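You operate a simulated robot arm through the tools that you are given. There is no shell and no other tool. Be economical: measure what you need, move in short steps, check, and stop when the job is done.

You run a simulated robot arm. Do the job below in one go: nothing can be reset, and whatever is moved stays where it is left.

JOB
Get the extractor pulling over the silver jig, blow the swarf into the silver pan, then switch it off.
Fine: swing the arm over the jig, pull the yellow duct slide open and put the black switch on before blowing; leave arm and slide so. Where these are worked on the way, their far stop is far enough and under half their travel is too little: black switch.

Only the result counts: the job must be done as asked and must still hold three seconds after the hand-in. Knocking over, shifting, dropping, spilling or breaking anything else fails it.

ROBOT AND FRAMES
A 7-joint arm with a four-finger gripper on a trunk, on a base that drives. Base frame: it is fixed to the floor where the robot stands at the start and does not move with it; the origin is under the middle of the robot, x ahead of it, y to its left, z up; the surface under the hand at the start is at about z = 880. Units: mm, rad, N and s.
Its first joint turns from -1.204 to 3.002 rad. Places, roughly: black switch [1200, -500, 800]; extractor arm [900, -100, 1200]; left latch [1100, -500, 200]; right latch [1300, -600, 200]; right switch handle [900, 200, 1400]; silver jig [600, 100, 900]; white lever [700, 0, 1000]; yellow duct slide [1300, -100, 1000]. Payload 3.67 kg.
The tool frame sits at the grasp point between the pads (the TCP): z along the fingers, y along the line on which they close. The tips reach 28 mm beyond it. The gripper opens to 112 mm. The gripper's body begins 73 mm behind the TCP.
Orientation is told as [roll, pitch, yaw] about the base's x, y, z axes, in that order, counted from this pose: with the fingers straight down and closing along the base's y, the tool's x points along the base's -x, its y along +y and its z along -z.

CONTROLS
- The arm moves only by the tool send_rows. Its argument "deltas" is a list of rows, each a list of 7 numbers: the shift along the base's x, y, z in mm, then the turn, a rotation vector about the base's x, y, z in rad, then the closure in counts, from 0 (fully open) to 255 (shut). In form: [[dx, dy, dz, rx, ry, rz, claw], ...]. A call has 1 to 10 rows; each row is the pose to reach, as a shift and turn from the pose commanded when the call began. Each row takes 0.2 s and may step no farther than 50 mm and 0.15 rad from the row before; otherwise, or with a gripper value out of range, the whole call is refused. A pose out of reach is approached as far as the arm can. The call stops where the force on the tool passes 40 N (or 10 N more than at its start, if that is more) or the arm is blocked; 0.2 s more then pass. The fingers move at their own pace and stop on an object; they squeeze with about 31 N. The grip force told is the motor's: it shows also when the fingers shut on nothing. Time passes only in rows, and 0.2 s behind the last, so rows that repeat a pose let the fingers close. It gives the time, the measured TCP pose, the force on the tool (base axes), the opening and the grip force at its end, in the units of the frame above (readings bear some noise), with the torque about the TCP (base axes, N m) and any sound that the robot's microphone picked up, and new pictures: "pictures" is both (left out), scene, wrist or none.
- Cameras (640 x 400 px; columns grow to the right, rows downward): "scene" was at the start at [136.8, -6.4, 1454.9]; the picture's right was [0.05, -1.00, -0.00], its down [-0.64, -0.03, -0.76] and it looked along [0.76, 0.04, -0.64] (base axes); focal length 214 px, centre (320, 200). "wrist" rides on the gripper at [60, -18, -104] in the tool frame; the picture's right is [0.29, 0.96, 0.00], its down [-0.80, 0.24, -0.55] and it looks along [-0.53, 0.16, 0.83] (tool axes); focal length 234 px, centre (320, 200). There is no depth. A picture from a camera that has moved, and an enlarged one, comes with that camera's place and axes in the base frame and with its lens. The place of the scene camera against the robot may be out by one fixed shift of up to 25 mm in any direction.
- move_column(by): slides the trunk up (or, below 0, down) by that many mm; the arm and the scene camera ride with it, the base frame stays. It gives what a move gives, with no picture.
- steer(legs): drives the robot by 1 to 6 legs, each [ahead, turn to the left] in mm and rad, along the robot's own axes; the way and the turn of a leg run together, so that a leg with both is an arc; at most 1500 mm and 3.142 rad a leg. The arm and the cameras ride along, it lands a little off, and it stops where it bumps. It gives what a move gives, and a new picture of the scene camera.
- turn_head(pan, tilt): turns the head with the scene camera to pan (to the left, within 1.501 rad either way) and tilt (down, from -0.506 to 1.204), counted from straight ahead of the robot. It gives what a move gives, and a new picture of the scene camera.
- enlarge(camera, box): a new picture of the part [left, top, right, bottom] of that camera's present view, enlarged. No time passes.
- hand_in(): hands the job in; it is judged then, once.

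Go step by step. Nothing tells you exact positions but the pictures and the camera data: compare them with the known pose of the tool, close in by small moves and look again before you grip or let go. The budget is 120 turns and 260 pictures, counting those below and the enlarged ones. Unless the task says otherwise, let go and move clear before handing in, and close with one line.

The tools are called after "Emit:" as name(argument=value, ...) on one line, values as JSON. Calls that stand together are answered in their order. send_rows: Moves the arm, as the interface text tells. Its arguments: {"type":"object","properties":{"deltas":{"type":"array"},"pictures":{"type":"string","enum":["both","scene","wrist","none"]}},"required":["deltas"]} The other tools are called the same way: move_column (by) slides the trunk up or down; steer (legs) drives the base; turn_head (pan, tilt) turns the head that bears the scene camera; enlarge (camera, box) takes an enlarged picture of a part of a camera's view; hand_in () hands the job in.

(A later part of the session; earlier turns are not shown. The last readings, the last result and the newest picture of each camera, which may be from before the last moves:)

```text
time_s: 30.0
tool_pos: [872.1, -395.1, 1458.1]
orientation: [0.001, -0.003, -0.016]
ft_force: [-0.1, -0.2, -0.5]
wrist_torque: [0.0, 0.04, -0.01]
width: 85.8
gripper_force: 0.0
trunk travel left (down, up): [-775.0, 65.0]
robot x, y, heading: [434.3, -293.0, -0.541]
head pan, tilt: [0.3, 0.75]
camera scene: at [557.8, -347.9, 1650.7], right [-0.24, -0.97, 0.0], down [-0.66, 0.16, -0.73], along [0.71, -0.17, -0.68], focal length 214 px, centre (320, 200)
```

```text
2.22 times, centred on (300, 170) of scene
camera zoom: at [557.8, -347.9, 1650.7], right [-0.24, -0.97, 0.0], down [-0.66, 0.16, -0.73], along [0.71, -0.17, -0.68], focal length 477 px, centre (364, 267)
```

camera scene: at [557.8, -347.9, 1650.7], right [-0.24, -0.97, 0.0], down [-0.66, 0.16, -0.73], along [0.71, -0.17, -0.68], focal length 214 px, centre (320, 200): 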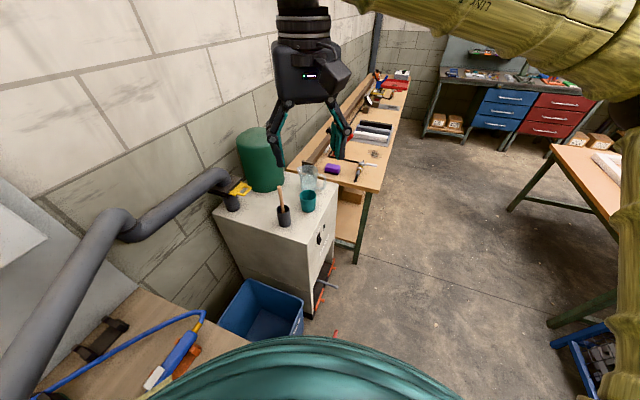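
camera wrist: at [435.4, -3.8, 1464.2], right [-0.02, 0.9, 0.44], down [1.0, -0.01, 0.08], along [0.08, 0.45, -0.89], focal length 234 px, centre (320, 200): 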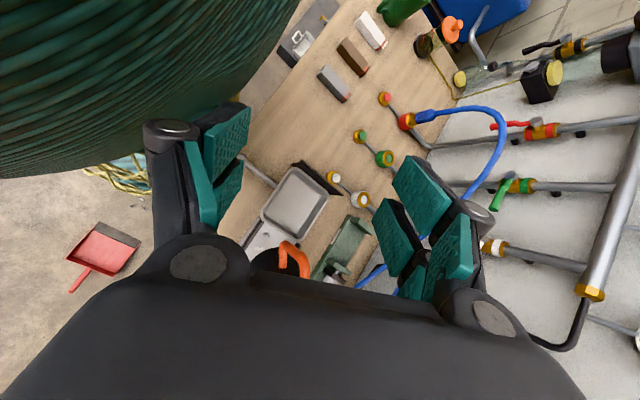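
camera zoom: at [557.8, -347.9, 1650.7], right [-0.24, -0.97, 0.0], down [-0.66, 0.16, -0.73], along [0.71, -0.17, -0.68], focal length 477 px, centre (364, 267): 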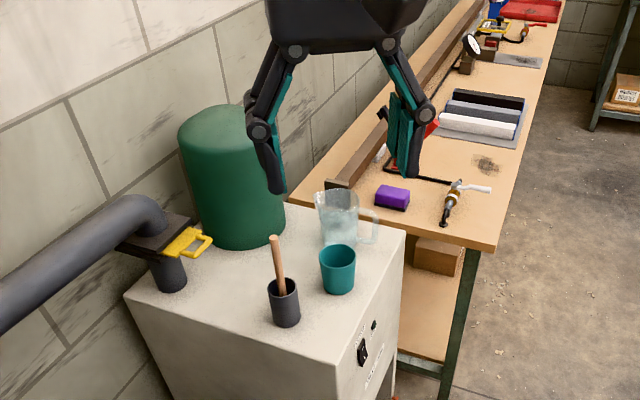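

The slide handle is a horizontal yellow loop beside the green tank. I'll bring the wrist camera near for an accurate look.

Emit:
send_rows(deltas=[[35, 15, -10, 0, 0, -0.1, 60], [70, 30, -20, 0, 0, -0.2, 60], [105, 45, -30, 0, 0, -0.3, 60], [140, 60, -50, 0, 0, -0.4, 60], [175, 75, -70, 0, 0, -0.5, 60], [210, 90, -90, 0, 0, -0.57, 60], [250, 105, -110, 0, 0, -0.57, 60]])

Emit:
enlarge(camera="wrist", box=[200, 80, 440, 260])

```text
time_s: 31.6
tool_pos: [1121.3, -287.6, 1345.4]
orientation: [-0.001, -0.002, -0.588]
ft_force: [0.0, 0.1, 0.2]
wrist_torque: [0.02, 0.06, -0.01]
width: 85.4
gripper_force: 0.0
trunk travel left (down, up): [-775.0, 65.0]
robot x, y, heading: [434.0, -295.3, -0.544]
head pan, tilt: [0.3, 0.75]
camera scene: at [559.8, -347.6, 1650.6], right [-0.24, -0.97, 0.0], down [-0.66, 0.16, -0.73], along [0.71, -0.17, -0.68], focal length 214 px, centre (320, 200)
camera wrist: at [1061.1, -270.1, 1450.2], right [0.29, 0.96, 0.0], down [0.8, -0.24, 0.56], along [0.53, -0.16, -0.83], focal length 234 px, centre (320, 200)
```

scene: 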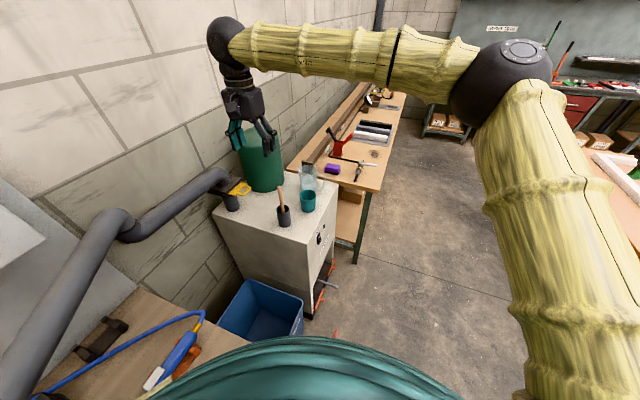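
wrist: 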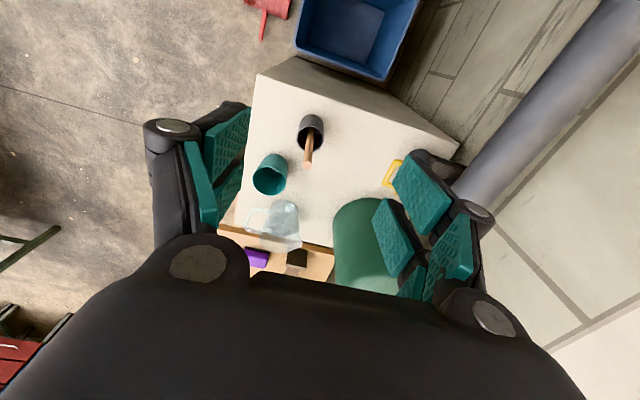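

```text
2.22 times, centred on (320, 170) of wrist
camera zoom: at [1061.1, -270.1, 1450.2], right [0.29, 0.96, 0.0], down [0.8, -0.24, 0.56], along [0.53, -0.16, -0.83], focal length 520 px, centre (320, 267)
```

zoom: 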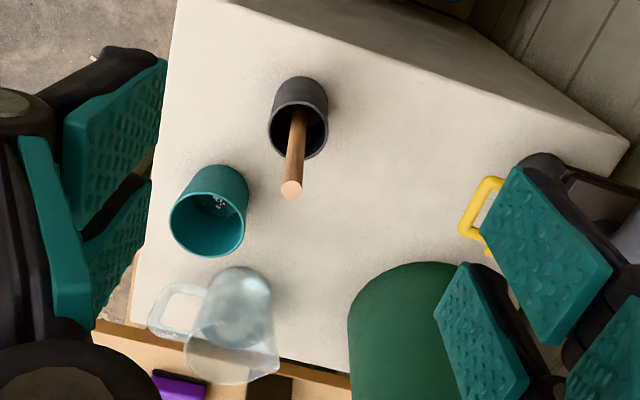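

Emit:
send_rows(deltas=[[38, 17, -20, 0, 0, 0, 100], [76, 34, -45, 0, 0, 0, 140], [112, 50, -70, 0, 0, 0, 140], [145, 65, -100, 0, 0, 0, 140], [165, 75, -135, 0, 0, 0, 140], [175, 82, -170, 0, 0, 0, 140]])

Emit:
enlarge(camera="wrist", box=[220, 120, 420, 270])

Emit:
enlarge(camera="scene", box=[180, 100, 340, 240])

```text
time_s: 33.0
tool_pos: [1294.0, -285.9, 1172.0]
orientation: [0.0, 0.004, -0.585]
ft_force: [1.2, -0.4, -1.3]
wrist_torque: [0.05, 0.08, 0.0]
width: 50.6
gripper_force: 0.0
out of reach, approached as far as the arm can: row 4, 5, 6
trunk travel left (down, up): [-775.0, 65.0]
robot x, y, heading: [432.7, -291.4, -0.544]
head pan, tilt: [0.3, 0.75]
camera scene: at [567.4, -354.5, 1650.3], right [-0.24, -0.97, 0.0], down [-0.67, 0.16, -0.73], along [0.71, -0.17, -0.69], focal length 214 px, centre (320, 200)
camera wrist: at [1234.1, -267.9, 1276.6], right [0.29, 0.96, 0.0], down [0.8, -0.24, 0.55], along [0.53, -0.16, -0.83], focal length 234 px, centre (320, 200)
```

scene: 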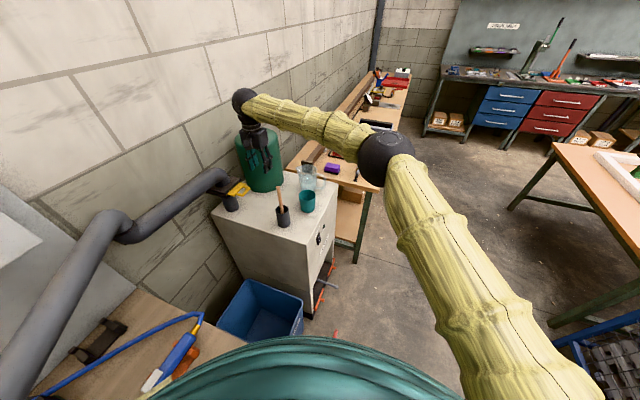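
wrist: 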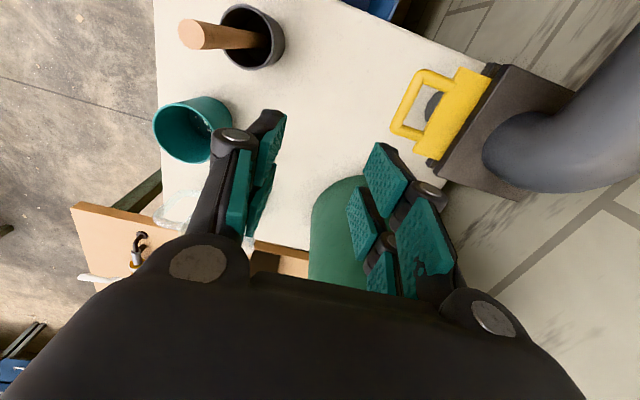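

```text
2.67 times, centred on (320, 195) of wrist
camera zoom: at [1234.1, -267.9, 1276.6], right [0.29, 0.96, 0.0], down [0.8, -0.24, 0.55], along [0.53, -0.16, -0.83], focal length 624 px, centre (320, 213)
```

zoom: 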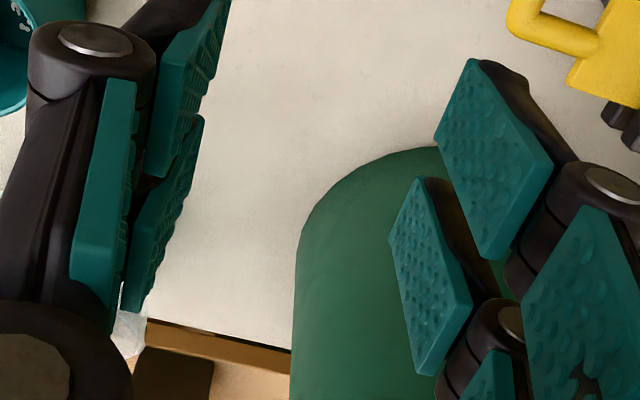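

```text
2.86 times, centred on (260, 170) of scene
camera zoom: at [567.4, -354.5, 1650.3], right [-0.24, -0.97, 0.0], down [-0.67, 0.16, -0.73], along [0.71, -0.17, -0.69], focal length 613 px, centre (491, 286)
```

zoom: 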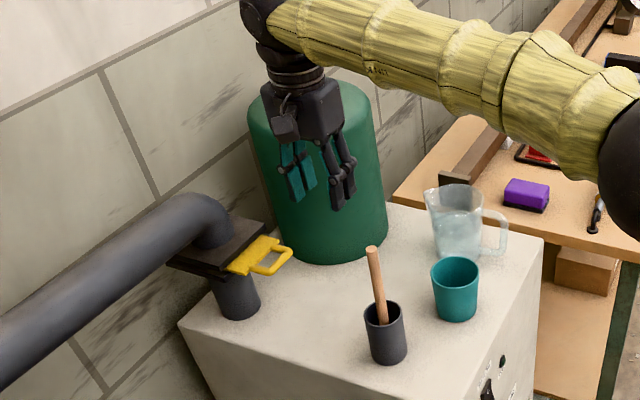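

Handle's outer bar is at about (1300, -203, 1043), loop hole ~20 deep. I'll raise the trunk a bit for reach, narrow the fingers and hover over it.

Emit:
move_column(by=60)

Emit:
send_rows(deltas=[[-10, 30, -10, 0, 0, 0, 201], [-5, 60, -25, 0, 0, 0, 201], [0, 80, -60, 0, 0, 0, 201], [2, 81, -100, 0, 0, 0, 201]], pictures="wrist")

Emit:
enlarge(camera="wrist", box=[240, 120, 400, 240])

```text
time_s: 34.0
tool_pos: [1288.1, -283.4, 1234.1]
orientation: [0.0, 0.0, -0.586]
ft_force: [-0.1, -0.3, -0.2]
wrist_torque: [0.01, 0.03, 0.02]
width: 50.4
gripper_force: 0.1
trunk travel left (down, up): [-835.0, 5.0]
robot x, y, heading: [433.8, -293.0, -0.538]
head pan, tilt: [0.3, 0.75]
```

```text
time_s: 35.0
tool_pos: [1279.4, -261.7, 1137.5]
orientation: [-0.001, -0.003, -0.587]
ft_force: [1.5, -1.1, -1.5]
wrist_torque: [0.1, 0.12, 0.0]
width: 23.8
gripper_force: 0.0
out of reach, approached as far as the arm can: row 2, 3, 4
trunk travel left (down, up): [-835.0, 5.0]
robot x, y, heading: [432.1, -292.9, -0.54]
head pan, tilt: [0.3, 0.75]
camera wrist: at [1219.7, -243.8, 1241.4], right [0.29, 0.96, 0.0], down [0.8, -0.24, 0.55], along [0.53, -0.16, -0.83], focal length 234 px, centre (320, 200)
```

wrist: 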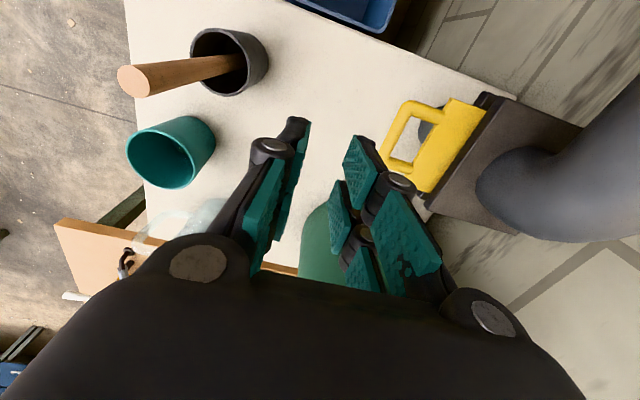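

```text
3.33 times, centred on (320, 180) of wrist
camera zoom: at [1219.7, -243.8, 1241.4], right [0.29, 0.96, 0.0], down [0.8, -0.24, 0.55], along [0.53, -0.16, -0.83], focal length 781 px, centre (320, 267)
```

zoom: 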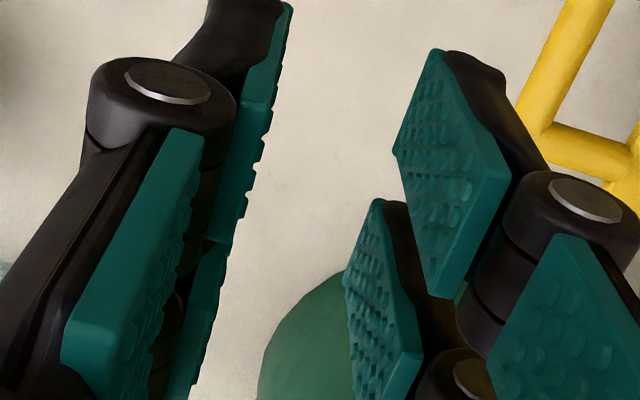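

Still just short of reach. I'll back the hand off and check floor clearance before creeping the base forward.

Emit:
send_rows(deltas=[[-40, 10, 25, 0, 0, 0, 201], [-80, 20, 50, 0, 0, 0, 201], [-120, 30, 60, 0, 0, 0, 201]], pictures="none")

Emit:
turn_head(pan=0.1, tilt=1.2)

```text
time_s: 35.8
tool_pos: [1152.4, -239.1, 1196.0]
orientation: [0.0, -0.003, -0.587]
ft_force: [-1.0, 0.3, 1.0]
wrist_torque: [-0.01, -0.01, -0.01]
width: 23.9
gripper_force: 0.1
trunk travel left (down, up): [-835.0, 5.0]
robot x, y, heading: [435.7, -291.9, -0.542]
head pan, tilt: [0.3, 0.75]
```

```text
time_s: 36.7
tool_pos: [1155.1, -238.0, 1195.5]
orientation: [0.0, -0.003, -0.587]
ft_force: [-0.4, 0.1, 0.3]
wrist_torque: [0.0, -0.01, 0.03]
width: 23.8
gripper_force: 0.1
trunk travel left (down, up): [-835.0, 5.0]
robot x, y, heading: [431.9, -295.6, -0.536]
head pan, tilt: [0.099, 1.201]
camera scene: at [526.8, -353.0, 1679.1], right [-0.43, -0.9, 0.0], down [-0.84, 0.4, -0.36], along [0.33, -0.15, -0.93], focal length 214 px, centre (320, 200)
```

scene: 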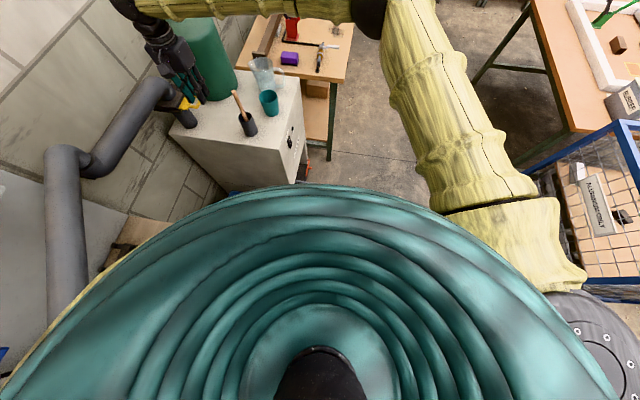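

Rather than risk the dustpan on the floor, I'll extend reach by tilting the tool 0.4 rad (about the pull axis), hovering above the loop.

Emit:
send_rows(deltas=[[30, 12, -15, -0.074, -0.111, 0, 201], [60, 24, -30, -0.148, -0.222, 0, 201], [90, 36, -45, -0.222, -0.333, 0, 201], [120, 48, -75, -0.222, -0.333, 0, 201], [120, 48, -85, -0.222, -0.333, 0, 201]], pictures="wrist")

Emit:
turn_head(pan=0.4, tilt=0.7)

Emit:
enlarge(camera="scene", box=[200, 110, 320, 230])

Emit:
enlarge(camera="wrist", box=[240, 90, 440, 240])

```text
time_s: 37.9
tool_pos: [1268.3, -239.0, 1117.9]
orientation: [0.003, -0.399, -0.585]
ft_force: [0.1, 1.4, -0.1]
wrist_torque: [-0.12, 0.02, -0.06]
width: 23.7
gripper_force: 0.1
out of reach, approached as far as the arm can: row 4, 5
trunk travel left (down, up): [-835.0, 5.0]
robot x, y, heading: [431.6, -293.5, -0.537]
head pan, tilt: [0.099, 1.201]
camera wrist: at [1179.9, -200.3, 1191.4], right [0.31, 0.95, -0.11], down [0.56, -0.09, 0.82], along [0.77, -0.32, -0.56], focal length 234 px, centre (320, 200)
```

wrist: 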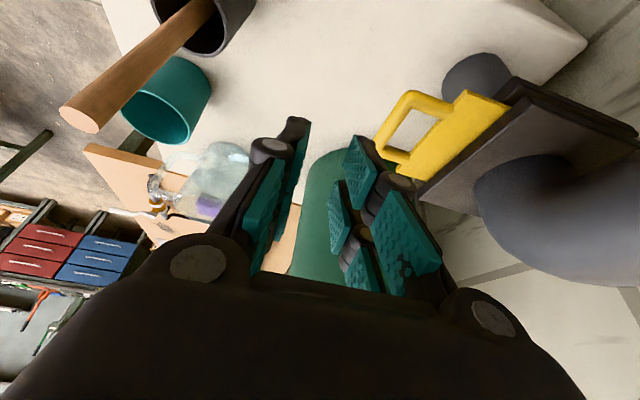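

```text
time_s: 38.9
tool_pos: [1267.7, -237.3, 1119.9]
orientation: [-0.001, -0.404, -0.587]
ft_force: [-0.4, -0.5, 0.0]
wrist_torque: [0.03, -0.04, 0.02]
width: 23.6
gripper_force: 0.0
trunk travel left (down, up): [-835.0, 5.0]
robot x, y, heading: [430.8, -295.2, -0.535]
head pan, tilt: [0.4, 0.7]
camera scene: at [560.9, -341.4, 1714.9], right [-0.14, -0.99, 0.0], down [-0.64, 0.09, -0.76], along [0.76, -0.11, -0.65], focal length 214 px, centre (320, 200)
```

scene: 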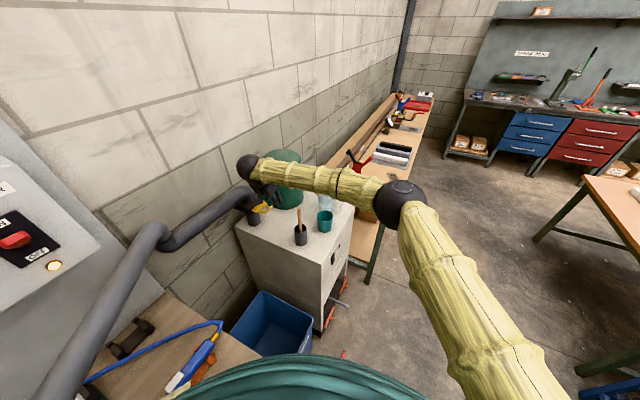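

```text
3.33 times, centred on (260, 170) of scene
camera zoom: at [560.9, -341.4, 1714.9], right [-0.14, -0.99, 0.0], down [-0.64, 0.09, -0.76], along [0.76, -0.11, -0.65], focal length 715 px, centre (520, 300)
```

zoom: 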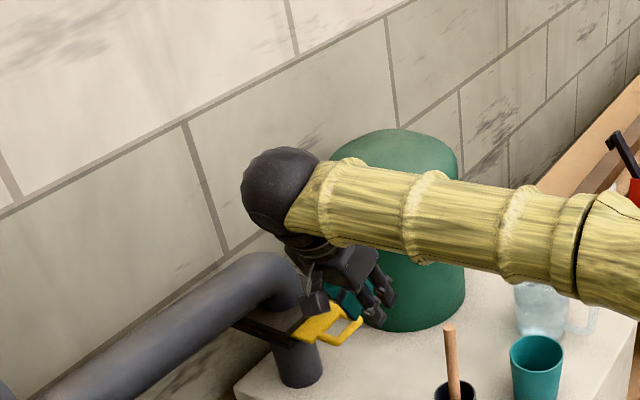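

```text
2.67 times, centred on (340, 165) of wrist
camera zoom: at [1178.6, -199.3, 1192.6], right [0.31, 0.94, -0.11], down [0.56, -0.09, 0.82], along [0.77, -0.32, -0.56], focal length 624 px, centre (267, 293)
```

zoom: 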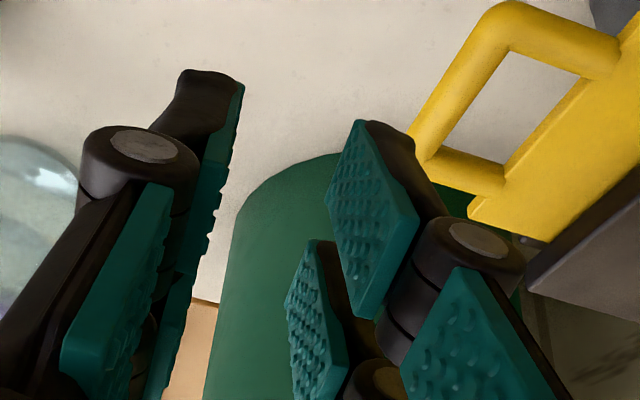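

The arm can't get there from this stance (shoulder is on the far right). I'll fold the hand up and back, then drive round into the aisle to stand square in front of the extractor.

Emit:
send_rows(deltas=[[-20, 15, 42, 0, 0, 0, 201], [-40, 25, 85, 0.07, 0.11, 0, 201], [-65, 20, 125, 0.148, 0.222, 0, 201], [-100, 0, 155, 0.222, 0.333, 0, 201], [-140, -20, 175, 0.222, 0.333, 0, 201], [-180, -40, 190, 0.222, 0.333, 0, 201], [-220, -65, 200, 0.222, 0.333, 0, 201], [-260, -90, 210, 0.222, 0.333, 0, 201], [-300, -115, 220, 0.222, 0.333, 0, 201], [-340, -140, 230, 0.222, 0.333, 0, 201]], pictures="none")

Emit:
turn_head(pan=-0.9, tilt=0.5)

```text
refused: row 4 steps farther than a row can; nothing moved
```

```text
time_s: 40.3
tool_pos: [1267.8, -237.8, 1119.5]
orientation: [0.0, -0.403, -0.587]
ft_force: [-0.4, -0.7, -0.2]
wrist_torque: [0.03, 0.01, -0.01]
width: 23.9
gripper_force: 0.0
trunk travel left (down, up): [-835.0, 5.0]
robot x, y, heading: [430.9, -292.4, -0.539]
head pan, tilt: [-0.901, 0.499]
camera scene: at [488.7, -419.6, 1732.7], right [-0.99, -0.13, 0.0], down [-0.06, 0.47, -0.88], along [0.11, -0.87, -0.48], focal length 214 px, centre (320, 200)
```

scene: 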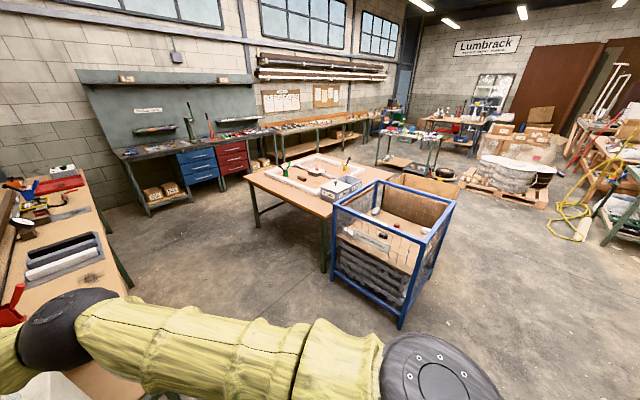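

Emit:
send_rows(deltas=[[-20, 15, 40, 0, 0, 0, 201], [-35, 20, 80, 0.07, 0.11, 0, 201], [-60, 15, 120, 0.148, 0.222, 0, 201], [-90, 0, 150, 0.222, 0.333, 0, 201], [-130, -20, 165, 0.222, 0.333, 0, 201], [-170, -40, 175, 0.222, 0.333, 0, 201], [-210, -65, 180, 0.222, 0.333, 0, 201], [-250, -90, 185, 0.222, 0.333, 0, 201], [-290, -115, 190, 0.222, 0.333, 0, 201], [-330, -140, 195, 0.222, 0.333, 0, 201]], pictures="none")

Emit:
send_rows(deltas=[[-35, -30, 10, 0, 0, 0, 201], [-70, -60, 20, 0, 0, 0, 201], [-100, -95, 30, 0, 0, 0, 201], [-130, -130, 30, 0, 0, 0, 201]], pictures="wrist")

```text
time_s: 42.5
tool_pos: [935.3, -377.7, 1314.6]
orientation: [0.002, -0.004, -0.585]
ft_force: [-1.2, 0.4, 0.8]
wrist_torque: [0.03, -0.08, -0.04]
width: 23.6
gripper_force: 0.0
trunk travel left (down, up): [-835.0, 5.0]
robot x, y, heading: [430.5, -293.9, -0.536]
head pan, tilt: [-0.901, 0.499]
```

```text
time_s: 43.5
tool_pos: [802.7, -511.2, 1343.1]
orientation: [0.004, -0.004, -0.588]
ft_force: [-0.3, -1.5, 0.8]
wrist_torque: [0.05, -0.07, -0.01]
width: 23.5
gripper_force: 0.1
trunk travel left (down, up): [-835.0, 5.0]
robot x, y, heading: [431.0, -296.2, -0.544]
head pan, tilt: [-0.901, 0.499]
camera wrist: at [741.6, -493.1, 1448.4], right [0.29, 0.96, 0.0], down [0.79, -0.24, 0.56], along [0.53, -0.16, -0.83], focal length 234 px, centre (320, 200)
```

wrist: 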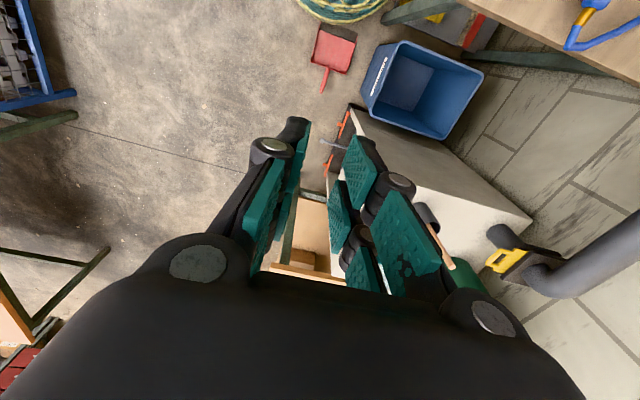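

Good thing: the dustpan is only ~25 mm ahead of the base. I'll reverse, swing round through the aisle and approach the extractor front.

Emit:
steer(legs=[[-200, 0], [0, -0.912], [760, 0]])

```text
time_s: 51.1
tool_pos: [422.9, -1357.1, 1342.2]
orientation: [-0.001, -0.003, -1.484]
ft_force: [0.0, 0.0, -0.4]
wrist_torque: [0.0, -0.01, 0.02]
width: 23.8
gripper_force: 0.3
trunk travel left (down, up): [-835.0, 5.0]
robot x, y, heading: [355.8, -931.0, -1.44]
head pan, tilt: [-0.901, 0.499]
camera scene: at [300.1, -1057.3, 1732.6], right [-0.72, 0.7, 0.0], down [0.33, 0.34, -0.88], along [-0.61, -0.63, -0.48], focal length 214 px, centre (320, 200)
```

scene: 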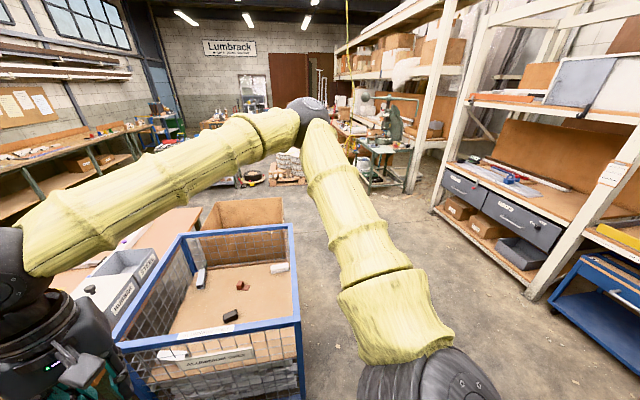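

Emit:
steer(legs=[[0, 1.44], [640, 0], [0, 0.98]])

Emit:
turn_head(pan=0.2, tilt=0.75)

```text
time_s: 60.8
tool_pos: [1231.4, -577.6, 1343.3]
orientation: [-0.001, -0.003, 0.945]
ft_force: [-0.3, 0.9, 0.2]
wrist_torque: [0.02, 0.0, 0.0]
width: 24.1
gripper_force: 0.1
trunk travel left (down, up): [-835.0, 5.0]
robot x, y, heading: [1002.6, -942.2, 0.993]
head pan, tilt: [-0.901, 0.499]
camera scene: at [1122.1, -903.0, 1732.6], right [0.09, -1.0, 0.0], down [-0.48, -0.04, -0.88], along [0.87, 0.08, -0.48], focal length 214 px, centre (320, 200)
```

scene: 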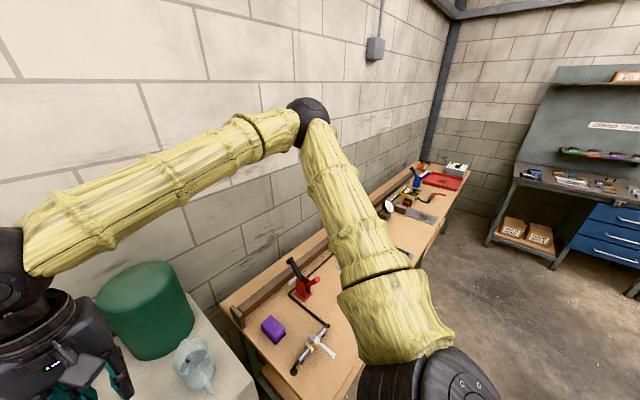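

```text
time_s: 62.1
tool_pos: [1229.7, -577.7, 1343.0]
orientation: [0.001, -0.004, 0.946]
ft_force: [-0.2, 0.0, 0.1]
wrist_torque: [-0.01, 0.02, -0.03]
width: 23.6
gripper_force: 0.1
trunk travel left (down, up): [-835.0, 5.0]
robot x, y, heading: [1003.8, -942.8, 0.988]
head pan, tilt: [0.201, 0.75]
camera scene: at [1062.4, -834.2, 1710.7], right [0.93, -0.37, 0.0], down [-0.25, -0.63, -0.73], along [0.27, 0.68, -0.68], focal length 214 px, centre (320, 200)
```

scene: 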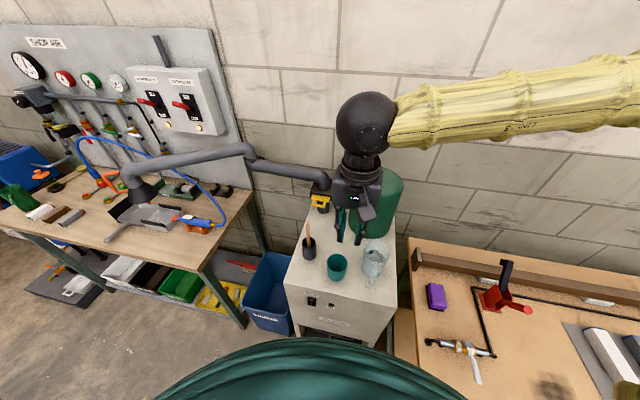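

Now I'm square in front of the extractor. Zoom on the slide and the switch.

Emit:
enlarge(camera="scene", box=[280, 160, 400, 250])

Emit:
enlarge(camera="scene", box=[260, 260, 400, 350])

```text
4.44 times, centred on (340, 205) of scene
camera zoom: at [1062.4, -834.2, 1710.7], right [0.93, -0.37, 0.0], down [-0.25, -0.63, -0.73], along [0.27, 0.68, -0.68], focal length 953 px, centre (231, 178)
```

zoom: 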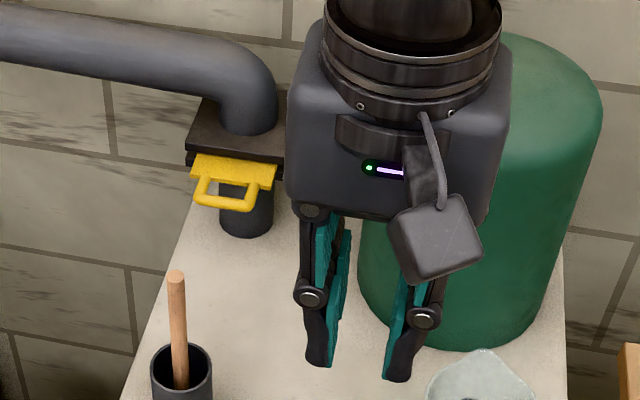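

```text
4.44 times, centred on (330, 305) of scene
camera zoom: at [1062.4, -834.2, 1710.7], right [0.93, -0.37, 0.0], down [-0.25, -0.63, -0.73], along [0.27, 0.68, -0.68], focal length 953 px, centre (276, -267)
```

zoom: 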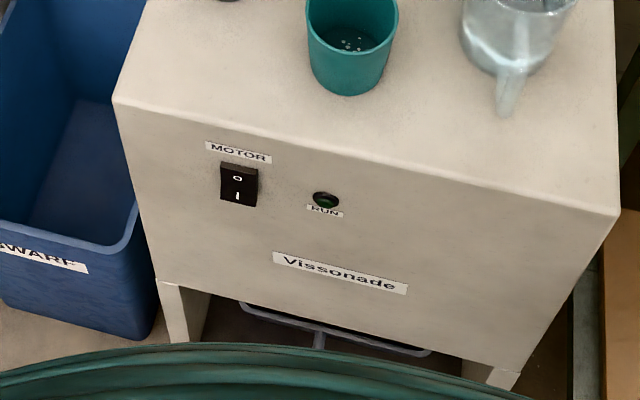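

Rocker: O on top, I below; RUN lamp dark. I'll advance 60 mm and hover beside the slide handle with the side-grip orientation, slightly tilted.

Emit:
steer(legs=[[60, 0]])

Emit:
send_rows(deltas=[[8, 45, -10, 0, 0, 0, 30], [16, 90, -20, 0, 0, 0, 30], [24, 135, -30, 0, 0, 0, 30], [28, 180, -40, 0.05, -0.03, 0, 30], [30, 225, -50, 0.1, -0.07, 0, 30], [30, 260, -75, 0.166, -0.11, 0, 30]])

Emit:
enlarge(camera="wrist", box=[200, 70, 440, 250])

```text
time_s: 63.1
tool_pos: [1259.8, -530.9, 1345.4]
orientation: [-0.001, -0.007, 0.944]
ft_force: [-0.7, -0.1, 0.0]
wrist_torque: [0.05, -0.02, -0.02]
width: 23.6
gripper_force: 0.1
trunk travel left (down, up): [-835.0, 5.0]
robot x, y, heading: [1033.8, -892.7, 0.995]
head pan, tilt: [0.201, 0.75]
camera scene: at [1091.2, -788.2, 1711.3], right [0.93, -0.37, 0.0], down [-0.25, -0.63, -0.73], along [0.27, 0.68, -0.68], focal length 214 px, centre (320, 200)
```

scene: 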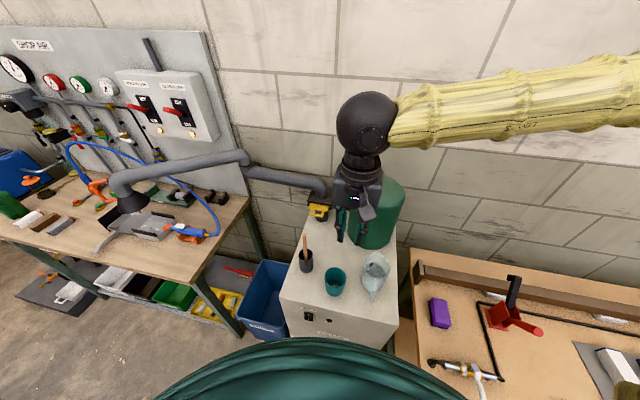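

```text
time_s: 64.5
tool_pos: [1291.7, -264.8, 1266.0]
orientation: [0.008, -0.202, 0.946]
ft_force: [-1.0, 1.0, 0.7]
wrist_torque: [0.0, -0.02, 0.0]
width: 98.6
gripper_force: 0.0
trunk travel left (down, up): [-835.0, 5.0]
robot x, y, heading: [1034.4, -894.9, 0.993]
head pan, tilt: [0.201, 0.75]
camera scene: at [1093.6, -783.2, 1710.7], right [0.93, -0.37, 0.0], down [-0.25, -0.63, -0.73], along [0.27, 0.68, -0.68], focal length 214 px, centre (320, 200)
camera wrist: at [1260.9, -340.7, 1356.6], right [-0.94, 0.33, -0.05], down [0.2, 0.68, 0.71], along [0.27, 0.65, -0.71], focal length 234 px, centre (320, 200)
```

scene: 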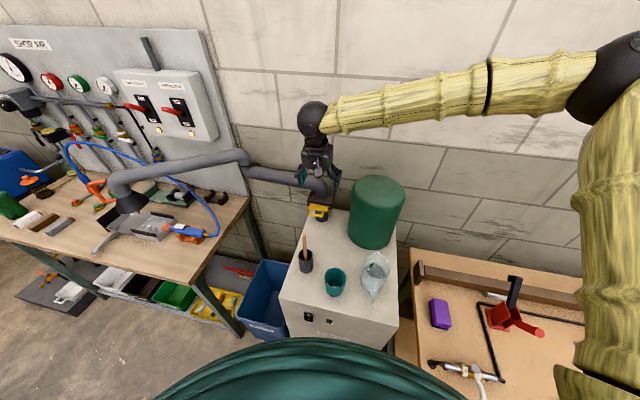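
wrist: 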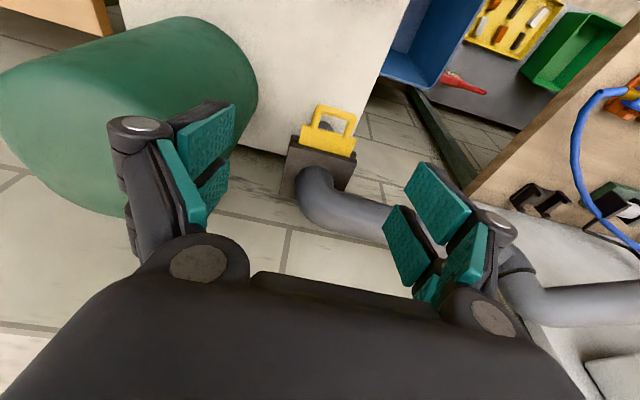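

```text
2.22 times, centred on (320, 160) of wrist
camera zoom: at [1260.9, -340.7, 1356.6], right [-0.94, 0.33, -0.05], down [0.2, 0.68, 0.71], along [0.27, 0.65, -0.71], focal length 520 px, centre (320, 289)
```

zoom: 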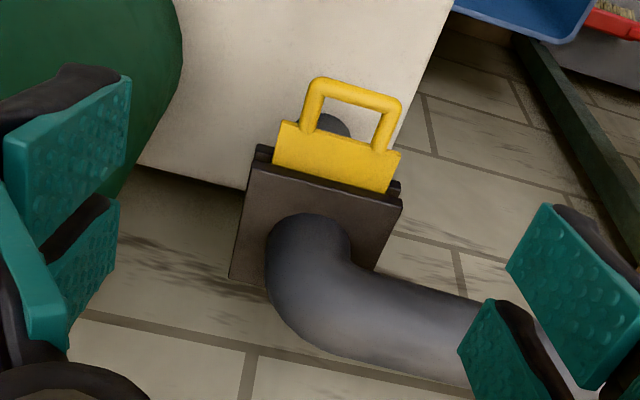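

Handle bar confirmed at (1301, -207). Descending to straddle the loop sides.

Emit:
send_rows(deltas=[[4, 15, -45, 0, 0, 0, 30], [8, 30, -90, 0, 0, 0, 30], [10, 45, -130, 0, 0, 0, 30], [12, 56, -165, 0, 0, 0, 30], [14, 64, -195, 0, 0, 0, 30], [16, 68, -221, 0, 0, 0, 30]])

Emit:
enlarge(camera="scene", box=[260, 150, 380, 240])

```text
time_s: 65.9
tool_pos: [1306.4, -198.6, 1044.5]
orientation: [0.009, -0.202, 0.945]
ft_force: [-1.0, 0.9, 0.0]
wrist_torque: [-0.03, -0.01, 0.01]
width: 98.7
gripper_force: 0.0
trunk travel left (down, up): [-835.0, 5.0]
robot x, y, heading: [1036.0, -897.9, 0.99]
head pan, tilt: [0.201, 0.75]
camera scene: at [1094.9, -783.0, 1710.6], right [0.93, -0.37, 0.0], down [-0.25, -0.63, -0.73], along [0.27, 0.68, -0.68], focal length 214 px, centre (320, 200)
camera wrist: at [1275.9, -273.8, 1135.5], right [-0.94, 0.33, -0.05], down [0.2, 0.68, 0.7], along [0.27, 0.65, -0.71], focal length 234 px, centre (320, 200)
```

scene: 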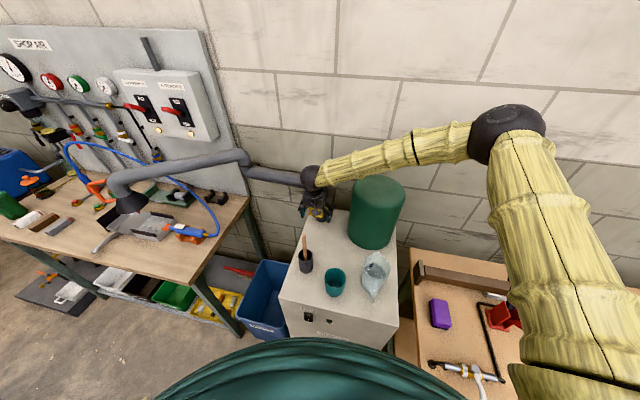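
wrist: 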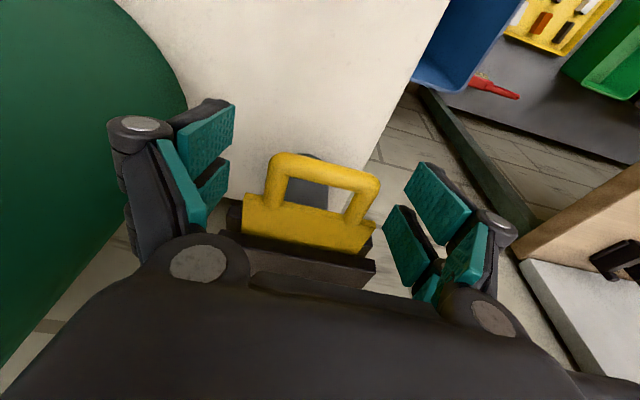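

```text
4.44 times, centred on (320, 195) of scene
camera zoom: at [1094.9, -783.0, 1710.6], right [0.93, -0.37, 0.0], down [-0.25, -0.63, -0.73], along [0.27, 0.68, -0.68], focal length 953 px, centre (320, 222)
```

zoom: 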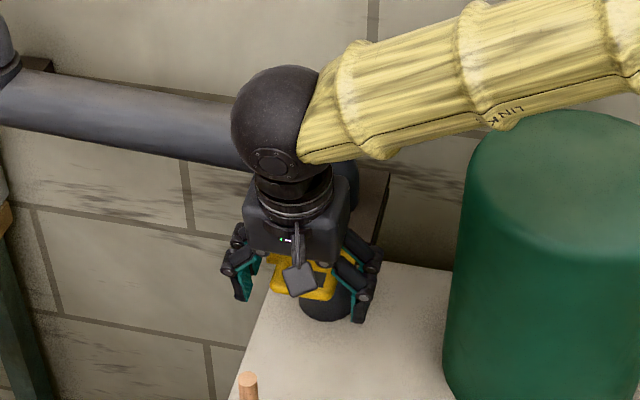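

Emit:
send_rows(deltas=[[0, 0, -8, 0, 0, 0, 30], [0, 0, -8, 0, 0, 0, 120], [0, 0, -8, 0, 0, 0, 255], [0, 0, -8, 0, 0, 0, 255]], pictures="wrist")

```text
time_s: 66.9
tool_pos: [1305.2, -197.1, 1039.1]
orientation: [0.011, -0.204, 0.947]
ft_force: [-21.7, 15.7, 10.9]
wrist_torque: [0.85, 0.57, 1.58]
width: 83.1
gripper_force: 44.7
trunk travel left (down, up): [-835.0, 5.0]
robot x, y, heading: [1032.7, -892.1, 0.989]
head pan, tilt: [0.201, 0.75]
camera wrist: at [1273.6, -273.5, 1130.1], right [-0.94, 0.33, -0.05], down [0.2, 0.68, 0.71], along [0.26, 0.66, -0.71], focal length 234 px, centre (320, 200)
```

wrist: 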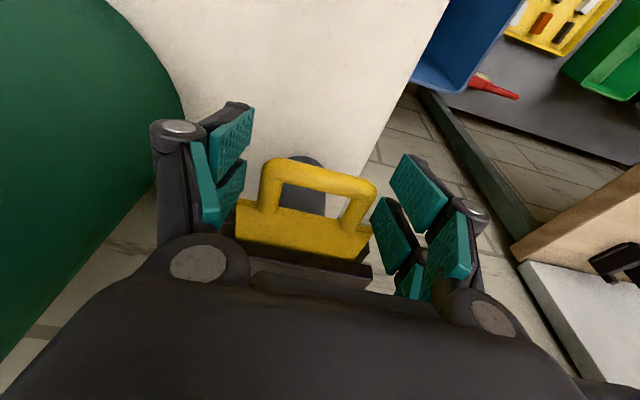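

The pads caught the wider plate off-centre. Open, shift 8 mm toward the tank side and 14 mm roomward, and regrip on the loop.

Emit:
send_rows(deltas=[[0, 0, 0, 0, 0, 0, 30], [0, 0, 0, 0, 0, 0, 30], [-1, -16, 0, 0, 0, 0, 30], [-1, -16, 0, 0, 0, 0, 100], [-1, -16, 0, 0, 0, 0, 180], [-1, -16, 0, 0, 0, 0, 255]], pictures="wrist")

```text
time_s: 68.2
tool_pos: [1296.4, -209.5, 1042.6]
orientation: [0.021, -0.204, 0.955]
ft_force: [-29.4, 21.0, 5.6]
wrist_torque: [0.04, 0.65, 1.3]
width: 59.9
gripper_force: 31.4
trunk travel left (down, up): [-835.0, 5.0]
robot x, y, heading: [1035.3, -895.0, 0.995]
head pan, tilt: [0.201, 0.75]
stopped in row 6: the force on the tool passed its limit at 49 N (the readings are from after the stop); the commanded pose is now the measured one
camera wrist: at [1266.9, -286.8, 1132.1], right [-0.95, 0.32, -0.04], down [0.2, 0.68, 0.71], along [0.25, 0.66, -0.7], focal length 234 px, centre (320, 200)
```

wrist: 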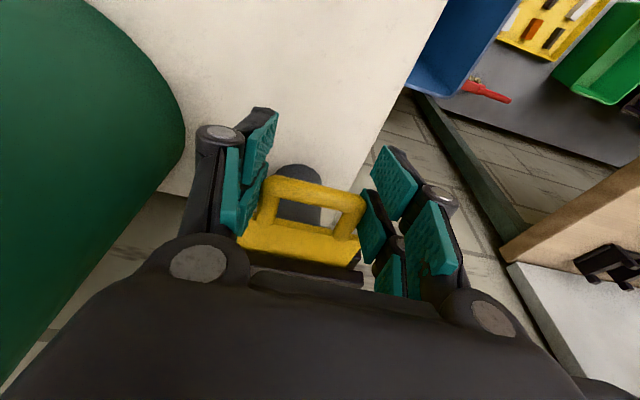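

Emit:
send_rows(deltas=[[4, -3, 0, 0, 0, 0, 255], [4, -3, 0, 0, 0, 0, 255]], pictures="none")

```text
time_s: 68.6
tool_pos: [1296.3, -209.4, 1040.9]
orientation: [0.028, -0.206, 0.955]
ft_force: [-21.6, 13.4, -3.8]
wrist_torque: [0.16, -0.87, 0.38]
width: 59.7
gripper_force: 44.2
trunk travel left (down, up): [-835.0, 5.0]
robot x, y, heading: [1036.4, -892.1, 0.995]
head pan, tilt: [0.201, 0.75]
stopped in row 1: the force on the tool passed its limit at 50 N (the readings are from after the stop); the commanded pose is now the measured one
```

Emit:
send_rows(deltas=[[-4, 3, 0, 0, 0, 0, 255], [-8, 6, 0, 0, 0, 0, 255]], pictures="none")

```text
time_s: 69.2
tool_pos: [1297.5, -207.6, 1042.3]
orientation: [0.019, -0.204, 0.95]
ft_force: [21.2, -14.9, -7.1]
wrist_torque: [-0.11, -0.01, 0.51]
width: 59.5
gripper_force: 44.9
trunk travel left (down, up): [-835.0, 5.0]
robot x, y, heading: [1033.3, -891.3, 0.999]
head pan, tilt: [0.201, 0.75]
```

Gripped. Now relieve half and pull the slide toward the room.

Emit:
send_rows(deltas=[[4, -3, 0, 0, 0, 0, 255], [0, -11, 0, 0, 0, 0, 255], [-5, -19, 0, 0, 0, 0, 255], [-10, -28, 0, 0, 0, 0, 255], [-16, -36, 0, 0, 0, 0, 255], [-21, -44, 0, 0, 0, 0, 255], [-27, -53, 0, 0, 0, 0, 255]], pictures="wrist")

```text
time_s: 70.8
tool_pos: [1261.8, -257.9, 1041.4]
orientation: [0.023, -0.202, 0.955]
ft_force: [-5.9, 4.9, -17.6]
wrist_torque: [0.42, 0.18, 0.61]
width: 59.7
gripper_force: 45.1
trunk travel left (down, up): [-835.0, 5.0]
robot x, y, heading: [1039.3, -893.8, 0.992]
head pan, tilt: [0.201, 0.75]
camera wrist: at [1233.6, -335.1, 1132.5], right [-0.95, 0.32, -0.04], down [0.2, 0.68, 0.71], along [0.25, 0.66, -0.7], focal length 234 px, centre (320, 200)
```

wrist: 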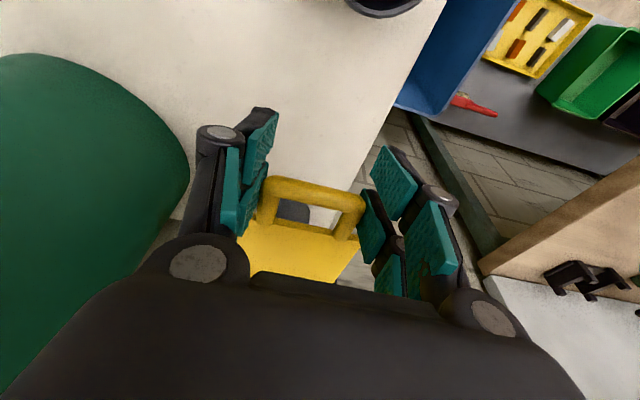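

Emit:
enlarge(camera="scene", box=[270, 180, 370, 280])

```text
4.00 times, centred on (320, 230) of scene
camera zoom: at [1093.1, -781.6, 1710.4], right [0.93, -0.36, 0.0], down [-0.25, -0.64, -0.73], along [0.27, 0.68, -0.68], focal length 858 px, centre (320, 80)
```

zoom: 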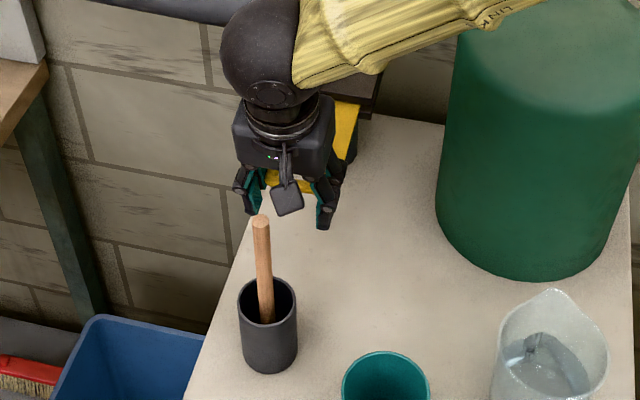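

The brush stands in line with the wrist camera, so I'll tilt the hand back toward the wall (pivoting on the grip) before pulling further.

Emit:
send_rows(deltas=[[0, 0, 0, -0.083, 0.055, 0, 255], [0, 0, 0, -0.166, 0.11, 0, 255], [0, 0, 0, -0.249, 0.165, 0, 255], [0, 0, 0, -0.315, 0.21, 0, 255], [-5, -8, 0, -0.332, 0.22, 0, 255], [-10, -15, 0, -0.332, 0.22, 0, 255]], pictures="wrist")

Emit:
enlarge(camera="scene", box=[270, 180, 370, 280])

```text
time_s: 72.0
tool_pos: [1258.8, -263.9, 1045.2]
orientation: [0.02, 0.189, 0.954]
ft_force: [-2.9, 4.4, 7.9]
wrist_torque: [-0.42, 0.33, 0.4]
width: 59.3
gripper_force: 45.6
trunk travel left (down, up): [-835.0, 5.0]
robot x, y, heading: [1035.9, -888.9, 0.995]
head pan, tilt: [0.201, 0.75]
stopped in row 6: the force on the tool passed its limit at 42 N (the readings are from after the stop); the commanded pose is now the measured one
camera wrist: at [1252.1, -308.2, 1159.2], right [-0.94, 0.32, 0.07], down [0.33, 0.86, 0.4], along [0.07, 0.4, -0.91], focal length 234 px, centre (320, 200)
```

wrist: 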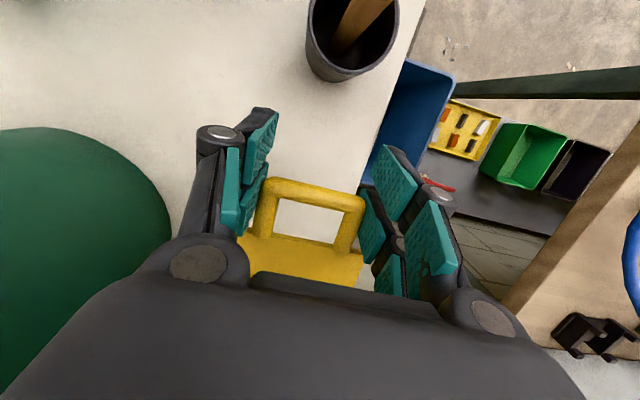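

```text
4.00 times, centred on (320, 230) of scene
camera zoom: at [1094.0, -784.0, 1710.2], right [0.93, -0.36, 0.0], down [-0.25, -0.64, -0.73], along [0.27, 0.68, -0.68], focal length 858 px, centre (320, 80)
```

zoom: 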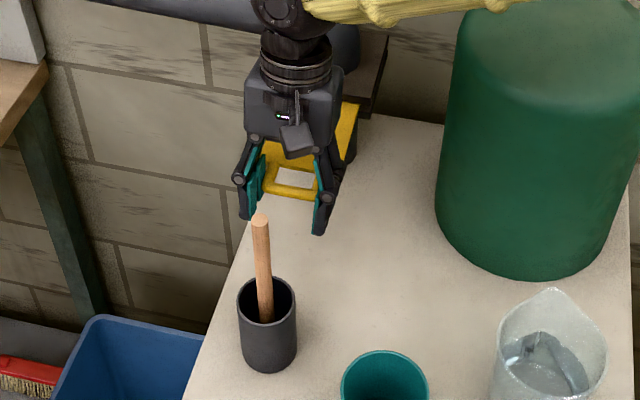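

Emit:
send_rows(deltas=[[-4, -6, 0, 0, 0, 0, 255], [-8, -12, 0, 0, 0, 0, 255], [-12, -18, 0, 0, 0, 0, 255]], pictures="none")

```text
time_s: 72.6
tool_pos: [1257.1, -264.7, 1044.5]
orientation: [0.018, 0.18, 0.947]
ft_force: [7.3, 14.8, -13.4]
wrist_torque: [0.67, 0.63, 0.66]
width: 59.2
gripper_force: 44.9
trunk travel left (down, up): [-835.0, 5.0]
robot x, y, heading: [1027.8, -887.0, 0.994]
head pan, tilt: [0.201, 0.75]
stopped in row 2: the force on the tool passed its limit at 41 N (the readings are from after the stop); the commanded pose is now the measured one
```

The slide is at its stop. Release, lift clear, back the base away and lower the trunk for the front switch.

Emit:
send_rows(deltas=[[0, 0, 0, 0, 0, 0, 30], [0, 0, 0, 0, 0, 0, 30], [0, 0, 40, 0, 0, 0, 30], [2, 3, 85, 0, 0, 0, 30], [4, 6, 130, 0, 0, 0, 30], [0, 0, 175, 0, 0, 0, 100], [-10, -15, 215, 0, 0, 0, 200], [-25, -35, 245, 0, 0, 0, 255]])

Emit:
enlarge(camera="scene", box=[270, 180, 370, 280])

Emit:
steer(legs=[[-250, 0]])

```text
time_s: 74.4
tool_pos: [1232.5, -306.5, 1295.0]
orientation: [0.019, 0.181, 0.952]
ft_force: [0.0, 0.1, 0.3]
wrist_torque: [0.05, -0.03, 0.0]
width: 0.0
gripper_force: 31.3
trunk travel left (down, up): [-835.0, 5.0]
robot x, y, heading: [1035.6, -892.6, 0.999]
head pan, tilt: [0.201, 0.75]
camera scene: at [1092.6, -785.2, 1710.8], right [0.93, -0.36, 0.0], down [-0.25, -0.63, -0.73], along [0.27, 0.68, -0.68], focal length 214 px, centre (320, 200)
camera wrist: at [1225.5, -350.2, 1408.6], right [-0.94, 0.33, 0.07], down [0.33, 0.85, 0.41], along [0.07, 0.41, -0.91], focal length 234 px, centre (320, 200)
```

scene: 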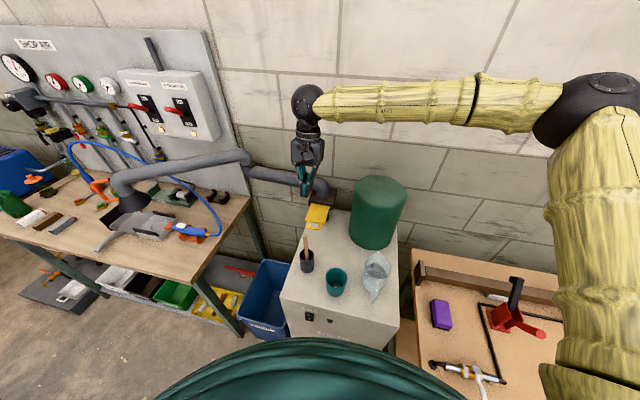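
wrist: 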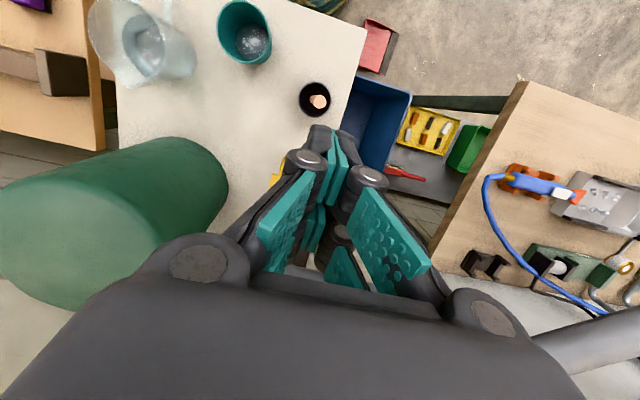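

```text
4.00 times, centred on (320, 230) of scene
camera zoom: at [1092.6, -785.2, 1710.8], right [0.93, -0.36, 0.0], down [-0.25, -0.63, -0.73], along [0.27, 0.68, -0.68], focal length 858 px, centre (320, 80)
```

zoom: 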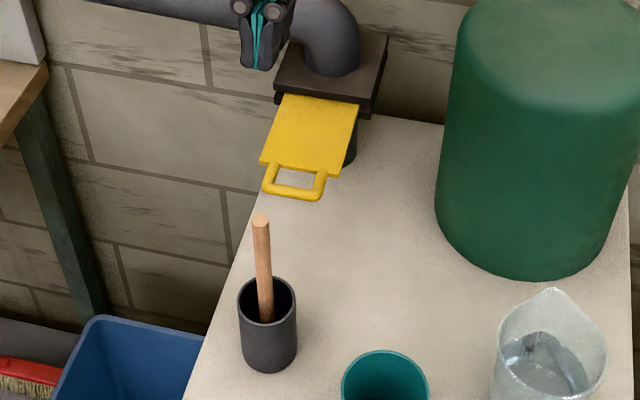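

```text
time_s: 76.2
tool_pos: [1100.6, -516.8, 1293.9]
orientation: [0.019, 0.182, 0.944]
ft_force: [0.2, -0.4, 0.3]
wrist_torque: [0.04, -0.04, -0.02]
width: 0.0
gripper_force: 30.6
trunk travel left (down, up): [-835.0, 5.0]
robot x, y, heading: [895.0, -1104.2, 0.993]
head pan, tilt: [0.201, 0.75]
camera scene: at [956.8, -995.4, 1710.7], right [0.93, -0.37, 0.0], down [-0.25, -0.63, -0.73], along [0.27, 0.68, -0.68], focal length 214 px, centre (320, 200)
```

scene: 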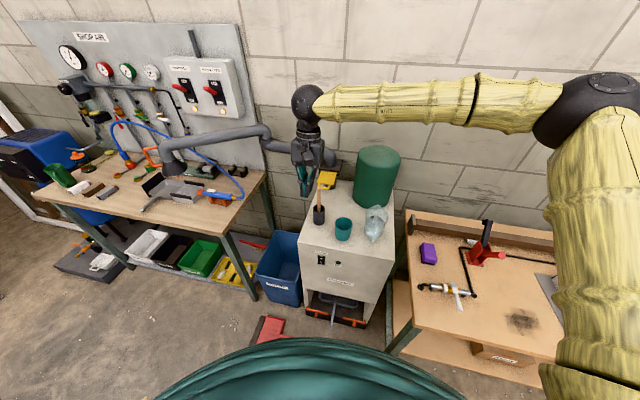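

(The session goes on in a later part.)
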